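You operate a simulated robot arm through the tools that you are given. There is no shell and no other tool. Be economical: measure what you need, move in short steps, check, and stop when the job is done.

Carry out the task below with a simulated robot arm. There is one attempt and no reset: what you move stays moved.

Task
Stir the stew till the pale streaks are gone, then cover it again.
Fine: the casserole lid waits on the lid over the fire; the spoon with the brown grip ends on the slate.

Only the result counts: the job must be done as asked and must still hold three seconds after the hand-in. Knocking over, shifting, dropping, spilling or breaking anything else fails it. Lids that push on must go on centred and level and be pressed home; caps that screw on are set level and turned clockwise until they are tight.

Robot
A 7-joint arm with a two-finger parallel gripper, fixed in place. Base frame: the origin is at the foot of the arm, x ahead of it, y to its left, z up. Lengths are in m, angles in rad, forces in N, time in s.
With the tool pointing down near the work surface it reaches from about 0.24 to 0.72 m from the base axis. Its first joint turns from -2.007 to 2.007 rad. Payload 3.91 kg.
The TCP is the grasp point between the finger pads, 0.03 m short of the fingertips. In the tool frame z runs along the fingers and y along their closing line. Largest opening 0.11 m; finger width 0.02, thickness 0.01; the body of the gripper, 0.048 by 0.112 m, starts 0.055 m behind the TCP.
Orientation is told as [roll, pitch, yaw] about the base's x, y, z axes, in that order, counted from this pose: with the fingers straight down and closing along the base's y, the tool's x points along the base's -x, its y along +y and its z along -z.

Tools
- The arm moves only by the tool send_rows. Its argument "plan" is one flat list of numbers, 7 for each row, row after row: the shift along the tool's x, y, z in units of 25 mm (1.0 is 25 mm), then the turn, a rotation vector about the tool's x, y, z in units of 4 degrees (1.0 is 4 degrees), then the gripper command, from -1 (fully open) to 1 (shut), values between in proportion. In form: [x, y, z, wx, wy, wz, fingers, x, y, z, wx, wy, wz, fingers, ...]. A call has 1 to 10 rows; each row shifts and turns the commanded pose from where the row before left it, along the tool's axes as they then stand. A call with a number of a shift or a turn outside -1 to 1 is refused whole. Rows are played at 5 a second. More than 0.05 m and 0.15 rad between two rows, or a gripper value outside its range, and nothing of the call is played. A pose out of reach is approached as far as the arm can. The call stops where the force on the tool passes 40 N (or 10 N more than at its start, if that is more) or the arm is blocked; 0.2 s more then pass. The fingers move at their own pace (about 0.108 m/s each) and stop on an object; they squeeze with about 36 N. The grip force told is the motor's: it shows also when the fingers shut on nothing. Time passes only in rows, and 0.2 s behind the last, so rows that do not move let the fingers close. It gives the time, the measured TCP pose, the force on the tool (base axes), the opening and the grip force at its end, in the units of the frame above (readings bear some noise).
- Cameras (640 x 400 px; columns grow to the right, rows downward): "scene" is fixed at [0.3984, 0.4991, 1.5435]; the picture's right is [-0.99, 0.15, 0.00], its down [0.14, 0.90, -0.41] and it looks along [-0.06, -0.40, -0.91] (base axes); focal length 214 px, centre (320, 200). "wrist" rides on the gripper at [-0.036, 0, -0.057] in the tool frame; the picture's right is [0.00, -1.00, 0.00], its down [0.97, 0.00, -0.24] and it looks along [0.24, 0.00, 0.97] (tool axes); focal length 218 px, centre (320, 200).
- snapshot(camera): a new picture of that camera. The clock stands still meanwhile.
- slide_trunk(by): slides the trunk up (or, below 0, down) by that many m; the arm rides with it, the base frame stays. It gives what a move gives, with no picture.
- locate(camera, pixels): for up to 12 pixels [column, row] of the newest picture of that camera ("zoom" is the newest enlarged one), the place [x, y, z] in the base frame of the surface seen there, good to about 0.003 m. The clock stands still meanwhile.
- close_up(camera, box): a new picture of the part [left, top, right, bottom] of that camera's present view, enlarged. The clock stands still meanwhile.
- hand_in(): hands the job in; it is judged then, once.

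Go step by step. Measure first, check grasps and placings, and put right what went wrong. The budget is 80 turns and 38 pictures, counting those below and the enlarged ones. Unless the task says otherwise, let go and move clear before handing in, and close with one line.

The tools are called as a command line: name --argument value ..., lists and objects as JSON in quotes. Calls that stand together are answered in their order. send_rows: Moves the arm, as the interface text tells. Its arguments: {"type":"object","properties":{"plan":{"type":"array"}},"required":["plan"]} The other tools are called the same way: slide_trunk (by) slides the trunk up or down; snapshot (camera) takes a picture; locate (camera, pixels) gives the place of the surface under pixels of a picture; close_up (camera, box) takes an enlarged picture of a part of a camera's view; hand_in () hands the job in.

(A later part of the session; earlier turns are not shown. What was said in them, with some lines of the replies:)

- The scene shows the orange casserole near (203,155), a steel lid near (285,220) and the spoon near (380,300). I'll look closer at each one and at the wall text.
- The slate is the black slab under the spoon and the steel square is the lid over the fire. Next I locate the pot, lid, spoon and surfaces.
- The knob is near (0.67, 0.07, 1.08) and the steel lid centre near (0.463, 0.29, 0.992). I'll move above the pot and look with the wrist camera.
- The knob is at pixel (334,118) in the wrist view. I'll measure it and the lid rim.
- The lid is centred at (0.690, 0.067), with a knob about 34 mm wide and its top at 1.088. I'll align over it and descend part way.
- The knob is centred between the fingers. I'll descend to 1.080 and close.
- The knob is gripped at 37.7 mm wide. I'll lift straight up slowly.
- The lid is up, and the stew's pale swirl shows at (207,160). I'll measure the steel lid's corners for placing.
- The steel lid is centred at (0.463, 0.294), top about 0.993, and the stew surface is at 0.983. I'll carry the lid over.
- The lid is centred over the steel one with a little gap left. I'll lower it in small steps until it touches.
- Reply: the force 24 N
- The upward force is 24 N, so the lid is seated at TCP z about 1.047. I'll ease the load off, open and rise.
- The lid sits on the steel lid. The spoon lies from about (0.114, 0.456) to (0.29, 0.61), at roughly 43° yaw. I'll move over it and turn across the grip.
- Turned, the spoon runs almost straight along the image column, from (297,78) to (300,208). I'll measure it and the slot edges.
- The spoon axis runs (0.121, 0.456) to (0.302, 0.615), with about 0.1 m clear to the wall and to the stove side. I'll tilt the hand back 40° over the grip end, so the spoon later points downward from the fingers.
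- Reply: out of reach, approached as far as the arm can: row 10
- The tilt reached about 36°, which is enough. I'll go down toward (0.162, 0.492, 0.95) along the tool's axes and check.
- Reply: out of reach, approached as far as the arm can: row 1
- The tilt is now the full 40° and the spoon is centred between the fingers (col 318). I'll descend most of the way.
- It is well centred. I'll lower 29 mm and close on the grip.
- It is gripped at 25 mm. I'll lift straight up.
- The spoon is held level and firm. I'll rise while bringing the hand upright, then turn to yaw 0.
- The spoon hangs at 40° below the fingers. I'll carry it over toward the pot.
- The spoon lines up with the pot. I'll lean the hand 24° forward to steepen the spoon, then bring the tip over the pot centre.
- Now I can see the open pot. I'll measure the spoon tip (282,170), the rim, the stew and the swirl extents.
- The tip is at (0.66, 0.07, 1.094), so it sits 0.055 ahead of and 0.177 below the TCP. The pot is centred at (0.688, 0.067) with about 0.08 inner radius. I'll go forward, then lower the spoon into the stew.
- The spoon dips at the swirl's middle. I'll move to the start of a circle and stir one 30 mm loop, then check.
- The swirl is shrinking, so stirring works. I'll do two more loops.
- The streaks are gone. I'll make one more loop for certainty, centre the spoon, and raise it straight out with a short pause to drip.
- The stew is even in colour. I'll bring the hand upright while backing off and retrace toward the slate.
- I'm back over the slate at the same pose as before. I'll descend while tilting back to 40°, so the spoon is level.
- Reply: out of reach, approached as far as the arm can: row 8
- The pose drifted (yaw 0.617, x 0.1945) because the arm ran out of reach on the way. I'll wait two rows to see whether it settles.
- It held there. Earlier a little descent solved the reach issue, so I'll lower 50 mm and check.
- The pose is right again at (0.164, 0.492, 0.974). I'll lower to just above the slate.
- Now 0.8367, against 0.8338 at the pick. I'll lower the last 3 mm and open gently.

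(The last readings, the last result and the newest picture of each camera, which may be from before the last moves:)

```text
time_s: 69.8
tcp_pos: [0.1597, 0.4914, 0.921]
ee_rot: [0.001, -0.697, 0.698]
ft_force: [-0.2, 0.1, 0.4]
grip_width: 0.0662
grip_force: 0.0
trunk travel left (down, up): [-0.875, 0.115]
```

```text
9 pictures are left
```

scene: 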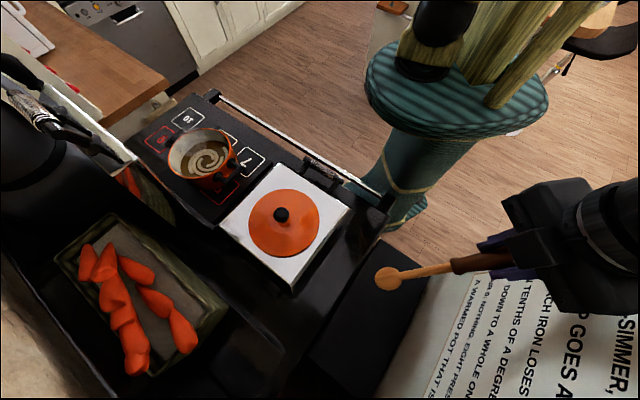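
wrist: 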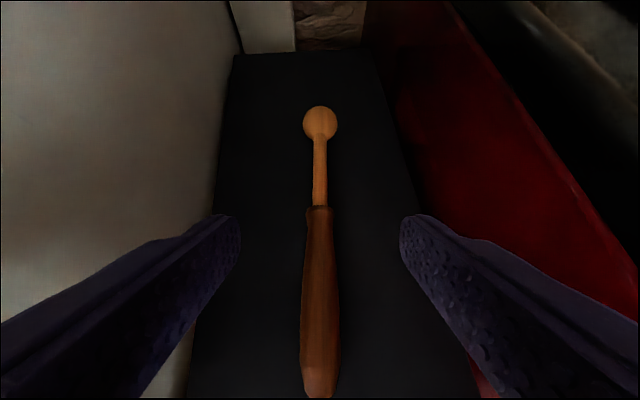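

The spoon lies flat on the slate. I'll rise, upright the hand and turn back.

send_rows --plan '[-0.643, 0, -0.766, 0, 0, 0, -0.2, -0.643, 0, -0.766, 0, 0, 0, -0.2, -0.643, 0, -0.766, 0, 0, 0, -0.2, -0.643, 0, -0.766, 0, 0, 0, -0.2]'

send_rows --plan '[-0.643, 0, -0.766, 0, 1, 0, -0.2, -0.588, 0, -0.809, 0, 1, 0, -0.2, -0.53, 0, -0.848, 0, 1, 0, -0.2, -0.469, 0, -0.883, 0, 1, 0, -0.2, -0.407, 0, -0.914, 0, 1, 0, -0.2, -0.342, 0, -0.94, 0, 1, 0, -0.2, -0.276, 0, -0.961, 0, 1, 0, -0.2, -0.208, 0, -0.978, 0, 1, 0, -0.2, 0, 0, 0, 0, 1, 0, -0.2, 0, 0, 0, 0, 1, 0, -0.2]'

send_rows --plan '[0, 0, 0, 0, 0, 1, -0.2, 0, 0, 0, 0, 0, 1, -0.2, 0, 0, 0, 0, 0, 1, -0.2, 0, 0, 0, 0, 0, 1, -0.2, 0, 0, 0, 0, 0, 1, -0.2, 0, 0, 0, 0, 0, 1, -0.2, 0, 0, 0, 0, 0, 1, -0.2, 0, 0, 0, 0, 0, 1, -0.2, 0, 0, 0, 0, 0, 1, -0.2, 0, 0, 0, 0, 0, 1, -0.2]'

```text
time_s: 70.8
tcp_pos: [0.161, 0.4905, 1.0214]
ee_rot: [0.0, -0.699, 0.698]
ft_force: [-0.3, 0.5, -0.1]
grip_width: 0.066
grip_force: 0.1
trunk travel left (down, up): [-0.875, 0.115]
```

```text
time_s: 73.0
tcp_pos: [0.1641, 0.4908, 1.2223]
ee_rot: [0.001, 0.001, 0.699]
ft_force: [0.7, -0.4, -0.9]
grip_width: 0.0662
grip_force: 0.0
trunk travel left (down, up): [-0.875, 0.115]
```

```text
time_s: 75.2
tcp_pos: [0.1634, 0.4906, 1.2216]
ee_rot: [0.001, 0.002, 0.0]
ft_force: [-0.3, 0.9, 0.5]
grip_width: 0.0661
grip_force: 0.0
trunk travel left (down, up): [-0.875, 0.115]
```

I'll move over the casserole lid at (0.464, 0.295) and lower part way.

send_rows --plan '[-0.925, -0.602, 0, 0, 0, 0, -0.2, -0.925, -0.602, 0, 0, 0, 0, -0.2, -0.925, -0.602, 0, 0, 0, 0, -0.2, -0.925, -0.602, 0, 0, 0, 0, -0.2, -0.925, -0.602, 0, 0, 0, 0, -0.2, -0.925, -0.602, 0, 0, 0, 0, -0.2, -0.925, -0.602, 0, 0, 0, 0, -0.2, -0.925, -0.602, 0, 0, 0, 0, -0.2, -0.925, -0.602, 0, 0, 0, 0, -0.2, -0.925, -0.602, 0, 0, 0, 0, -0.2]'

send_rows --plan '[-0.925, -0.602, 0, 0, 0, 0, -0.2, -0.925, -0.602, 0, 0, 0, 0, -0.2, -0.925, -0.602, 0, 0, 0, 0, -0.2, 0, 0, 1, 0, 0, 0, -0.2, 0, 0, 1, 0, 0, 0, -0.2, 0, 0, 1, 0, 0, 0, -0.2, 0, 0, 0.4, 0, 0, 0, -0.2, 0, 0, 0, 0, 0, 0, -0.2]'

snapshot --camera "wrist"

```text
time_s: 77.4
tcp_pos: [0.394, 0.3409, 1.22]
ee_rot: [0.002, 0.003, 0.001]
ft_force: [0.6, -0.5, -0.6]
grip_width: 0.0661
grip_force: 0.0
trunk travel left (down, up): [-0.875, 0.115]
```

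```text
time_s: 79.2
tcp_pos: [0.4634, 0.2966, 1.137]
ee_rot: [0.002, -0.001, 0.0]
ft_force: [1.5, 0.0, 0.0]
grip_width: 0.0658
grip_force: 0.1
trunk travel left (down, up): [-0.875, 0.115]
```

```text
8 pictures are left
```

wrist: 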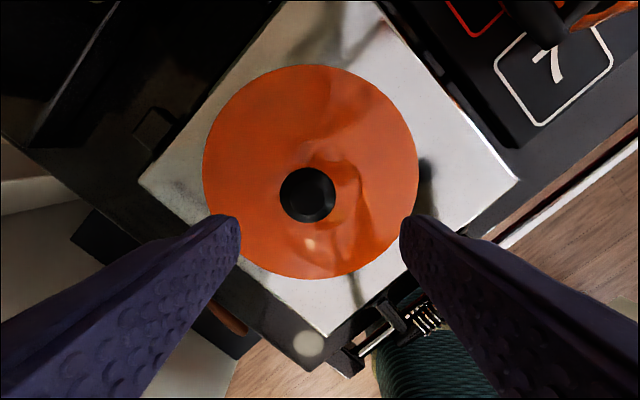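

The knob appears slightly left, at (307,194). I'll measure it.

locate --camera "wrist" --pixels '[[307, 194], [283, 194], [331, 194], [307, 170], [307, 219]]'

```text
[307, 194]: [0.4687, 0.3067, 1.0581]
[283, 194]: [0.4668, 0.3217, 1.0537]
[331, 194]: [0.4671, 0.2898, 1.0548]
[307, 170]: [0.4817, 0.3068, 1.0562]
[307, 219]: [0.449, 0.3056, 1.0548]
```

The knob is at (0.466, 0.306) with its top at 1.057. I'll correct, descend to 1.048 and close.

send_rows --plan '[-0.12, 0.38, 0, 0, 0, 0, -0.2, 0, 0, 1, 0, 0, 0, -0.2, 0, 0, 1, 0, 0, 0, -0.2, 0, 0, 1, 0, 0, 0, -0.2, 0, 0, 0.56, 0, 0, 0, -0.2, 0, 0, 0, 0, 0, 0, -0.2, 0, 0, 0, 0, 0, 0, 1, 0, 0, 0, 0, 0, 0, 1, 0, 0, 0, 0, 0, 0, 1]'

```text
time_s: 81.2
tcp_pos: [0.4651, 0.3052, 1.0484]
ee_rot: [0.0, 0.001, -0.001]
ft_force: [0.2, 0.3, 0.2]
grip_width: 0.0378
grip_force: 35.8
trunk travel left (down, up): [-0.875, 0.115]
```

It is gripped. I'll lift and carry it back over the pot.

send_rows --plan '[0, 0, -0.4, 0, 0, 0, 1, 0, 0, -1, 0, 0, 0, 1, 0, 0, -1, 0, 0, 0, 1, 0, 0, -1, 0, 0, 0, 1, 0, 0, -1, 0, 0, 0, 1, 0, 0, -1, 0, 0, 0, 1, 0, 0, -0.3, 0, 0, 0, 1]'

send_rows --plan '[-0.888, -0.953, 0, 0, 0, 0, 1, -0.888, -0.953, 0, 0, 0, 0, 1, -0.888, -0.953, 0, 0, 0, 0, 1, -0.888, -0.953, 0, 0, 0, 0, 1, -0.888, -0.953, 0, 0, 0, 0, 1, -0.888, -0.953, 0, 0, 0, 0, 1, -0.888, -0.953, 0, 0, 0, 0, 1, -0.888, -0.953, 0, 0, 0, 0, 1, -0.888, -0.953, 0, 0, 0, 0, 1, -0.888, -0.953, 0, 0, 0, 0, 1]'

send_rows --plan '[0, 0, 1, 0, 0, 0, 1, 0, 0, 1, 0, 0, 0, 1, 0, 0, 1, 0, 0, 0, 1, 0, 0, 0, 0, 0, 0, 1, 0, 0, 0, 0, 0, 0, 1]'

close_up --camera "scene" --box '[130, 80, 290, 220]'

```text
time_s: 82.8
tcp_pos: [0.4666, 0.3044, 1.1898]
ee_rot: [0.0, 0.002, -0.001]
ft_force: [-0.1, -0.4, -3.1]
grip_width: 0.0374
grip_force: 35.7
trunk travel left (down, up): [-0.875, 0.115]
```

```text
time_s: 85.0
tcp_pos: [0.6904, 0.0673, 1.1879]
ee_rot: [0.0, 0.001, 0.0]
ft_force: [0.6, -0.6, -3.1]
grip_width: 0.0378
grip_force: 36.5
trunk travel left (down, up): [-0.875, 0.115]
```

```text
time_s: 86.2
tcp_pos: [0.6902, 0.0676, 1.1147]
ee_rot: [0.001, 0.001, 0.001]
ft_force: [0.3, -0.2, -2.8]
grip_width: 0.0373
grip_force: 36.0
trunk travel left (down, up): [-0.875, 0.115]
```

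```text
2.86 times, centred on (210, 150) of scene
```

zoom: 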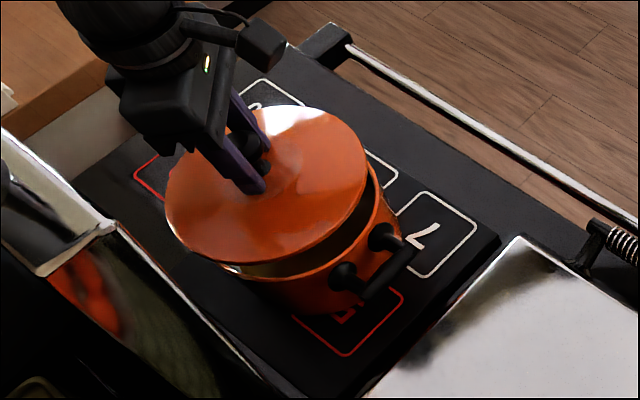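

The lid is over the pot and level. I'll correct 2 mm in x and lower to near contact.

send_rows --plan '[0.08, -0.02, 0, 0, 0, 0, 1, 0, 0, 0.5, 0, 0, 0, 1, 0, 0, 0.5, 0, 0, 0, 1, 0, 0, 0.2, 0, 0, 0, 1, 0, 0, 0.1, 0, 0, 0, 1, 0, 0, 0, 0, 0, 0, 1]'

send_rows --plan '[0, 0, 0.08, 0, 0, 0, 1, 0, 0, 0.08, 0, 0, 0, 1, 0, 0, 0, 0, 0, 0, 1]'

```text
time_s: 87.6
tcp_pos: [0.6866, 0.0673, 1.0831]
ee_rot: [0.001, 0.0, -0.001]
ft_force: [1.0, -0.3, -2.2]
grip_width: 0.0375
grip_force: 35.6
trunk travel left (down, up): [-0.875, 0.115]
```

```text
time_s: 88.4
tcp_pos: [0.6865, 0.0675, 1.0783]
ee_rot: [-0.002, 0.001, 0.0]
ft_force: [3.2, 0.9, -0.1]
grip_width: 0.0376
grip_force: 36.3
trunk travel left (down, up): [-0.875, 0.115]
```

It is starting to touch, at the original seated height of 1.079. I'll press gently a little more.

send_rows --plan '[0, 0, 0.06, 0, 0, 0, 1, 0, 0, 0.06, 0, 0, 0, 1, 0, 0, 0, 0, 0, 0, 1]'

close_up --camera "scene" --box '[130, 80, 290, 220]'

```text
time_s: 89.2
tcp_pos: [0.6881, 0.0666, 1.077]
ee_rot: [0.001, -0.003, 0.0]
ft_force: [8.9, 4.1, 17.6]
grip_width: 0.0375
grip_force: 35.8
trunk travel left (down, up): [-0.875, 0.115]
```

```text
2.86 times, centred on (210, 150) of scene
```

zoom: 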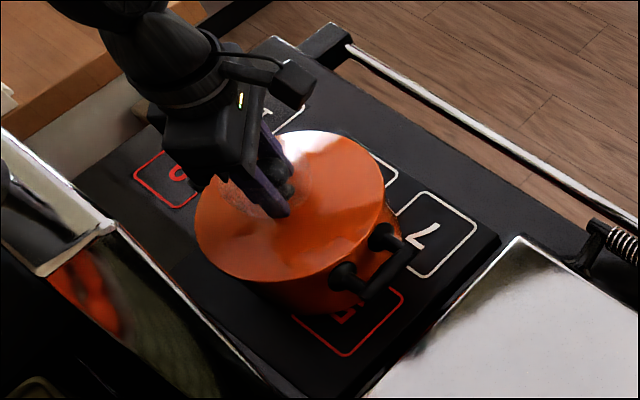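

The lid is seated with 18 N upward, and the picture matches the start. I'll ease off, open and rise.

send_rows --plan '[0, 0, -0.06, 0, 0, 0, 1, 0, 0, 0, 0, 0, 0, 0.1, 0, 0, 0, 0, 0, 0, -0.2, 0, 0, 0, 0, 0, 0, -0.2, 0, 0, -1, 0, 0, 0, -0.2, 0, 0, -1, 0, 0, 0, -0.2, 0, 0, -1, 0, 0, 0, -0.2, 0, 0, -1, 0, 0, 0, -0.2, 0, 0, -1, 0, 0, 0, -0.2, 0, 0, 0, 0, 0, 0, -0.2]'

snapshot --camera "wrist"

locate --camera "wrist" --pixels '[[320, 165], [320, 75], [320, 260], [230, 165], [400, 165]]'

```text
time_s: 91.4
tcp_pos: [0.6859, 0.0664, 1.2032]
ee_rot: [-0.002, 0.002, -0.001]
ft_force: [-0.3, -0.8, 0.2]
grip_width: 0.066
grip_force: 0.1
trunk travel left (down, up): [-0.875, 0.115]
```

```text
5 pictures are left
```

wrist: 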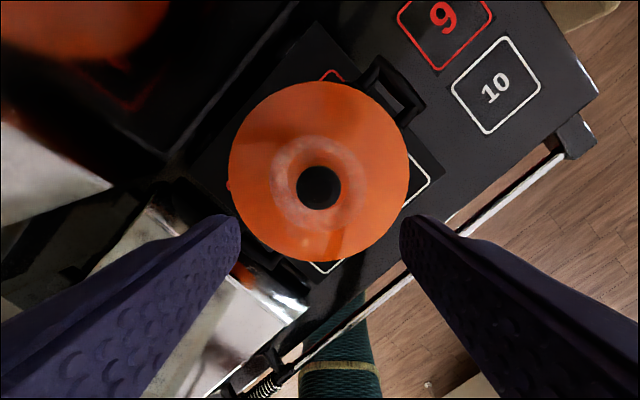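

```text
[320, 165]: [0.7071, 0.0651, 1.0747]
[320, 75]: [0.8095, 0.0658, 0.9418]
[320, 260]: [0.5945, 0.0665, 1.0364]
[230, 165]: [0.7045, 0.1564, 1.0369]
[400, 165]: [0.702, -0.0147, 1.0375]
```

The rim heights match the start, at about 1.037. I'll check the far edge, the knob and the small spot at (229,186).

locate --camera "wrist" --pixels '[[320, 88], [318, 187], [297, 187], [340, 187], [233, 175], [405, 175], [229, 186], [320, 258]]'

close_up --camera "wrist" --box '[210, 70, 430, 280]'

close_up --camera "scene" --box '[130, 80, 290, 220]'

```text
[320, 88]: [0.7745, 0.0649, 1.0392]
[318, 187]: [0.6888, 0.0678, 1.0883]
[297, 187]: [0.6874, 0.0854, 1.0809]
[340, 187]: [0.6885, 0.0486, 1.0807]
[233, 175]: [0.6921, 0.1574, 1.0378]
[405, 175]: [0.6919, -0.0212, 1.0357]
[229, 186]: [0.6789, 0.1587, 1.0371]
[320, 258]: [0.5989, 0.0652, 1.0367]
```

```text
1.90 times, centred on (320, 175) of wrist
```

zoom: 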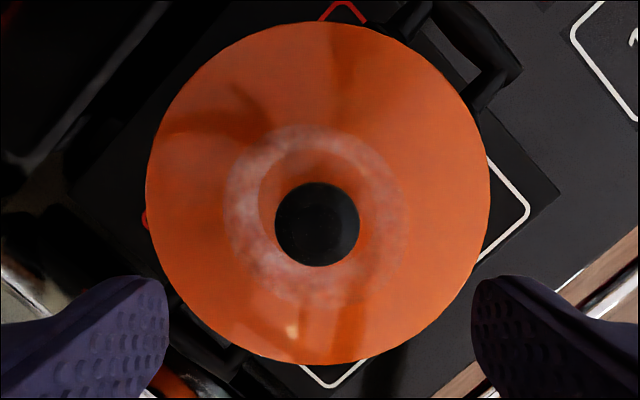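

```text
2.86 times, centred on (210, 150) of scene
```

zoom: 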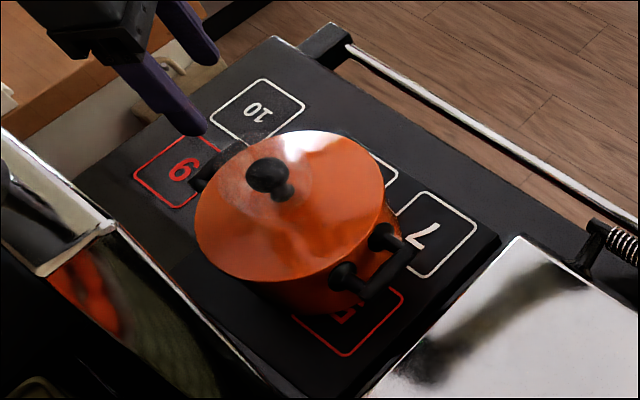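

The lid is level, centred and back at its starting height (knob top 1.088). I'll move the arm clear and take a last look at the whole scene.

send_rows --plan '[0.8, 0, -0.8, 0, 0, 0, -0.2, 0.8, 0, -0.8, 0, 0, 0, -0.2, 0.8, 0, -0.8, 0, 0, 0, -0.2, 0.8, 0, 0, 0, 0, 0, -0.2]'

snapshot --camera "scene"

```text
time_s: 92.4
tcp_pos: [0.6047, 0.0666, 1.2615]
ee_rot: [0.0, 0.001, -0.001]
ft_force: [-0.5, -0.5, -0.9]
grip_width: 0.0658
grip_force: 0.0
trunk travel left (down, up): [-0.875, 0.115]
```

```text
2 pictures are left
```

scene: 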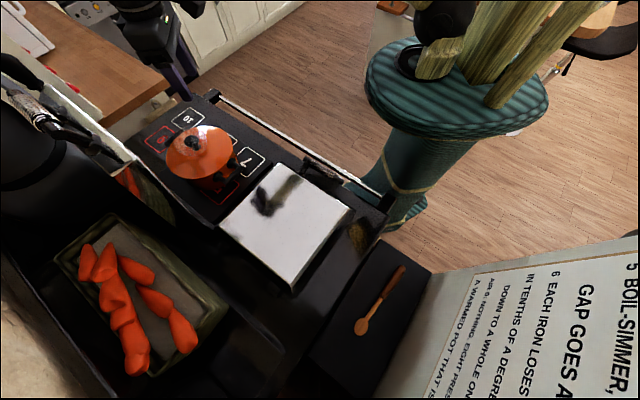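

The pot is covered, the spoon lies on the slate at (378,300), and nothing else has moved. I'll hand in.

hand_in

```text
The job is handed in.
```

I stirred the stew until no pale streaks showed. The casserole lid waited on the steel lid over the fire, and it is now back on the pot, level and centred. The brown-gripped spoon lies on the slate.
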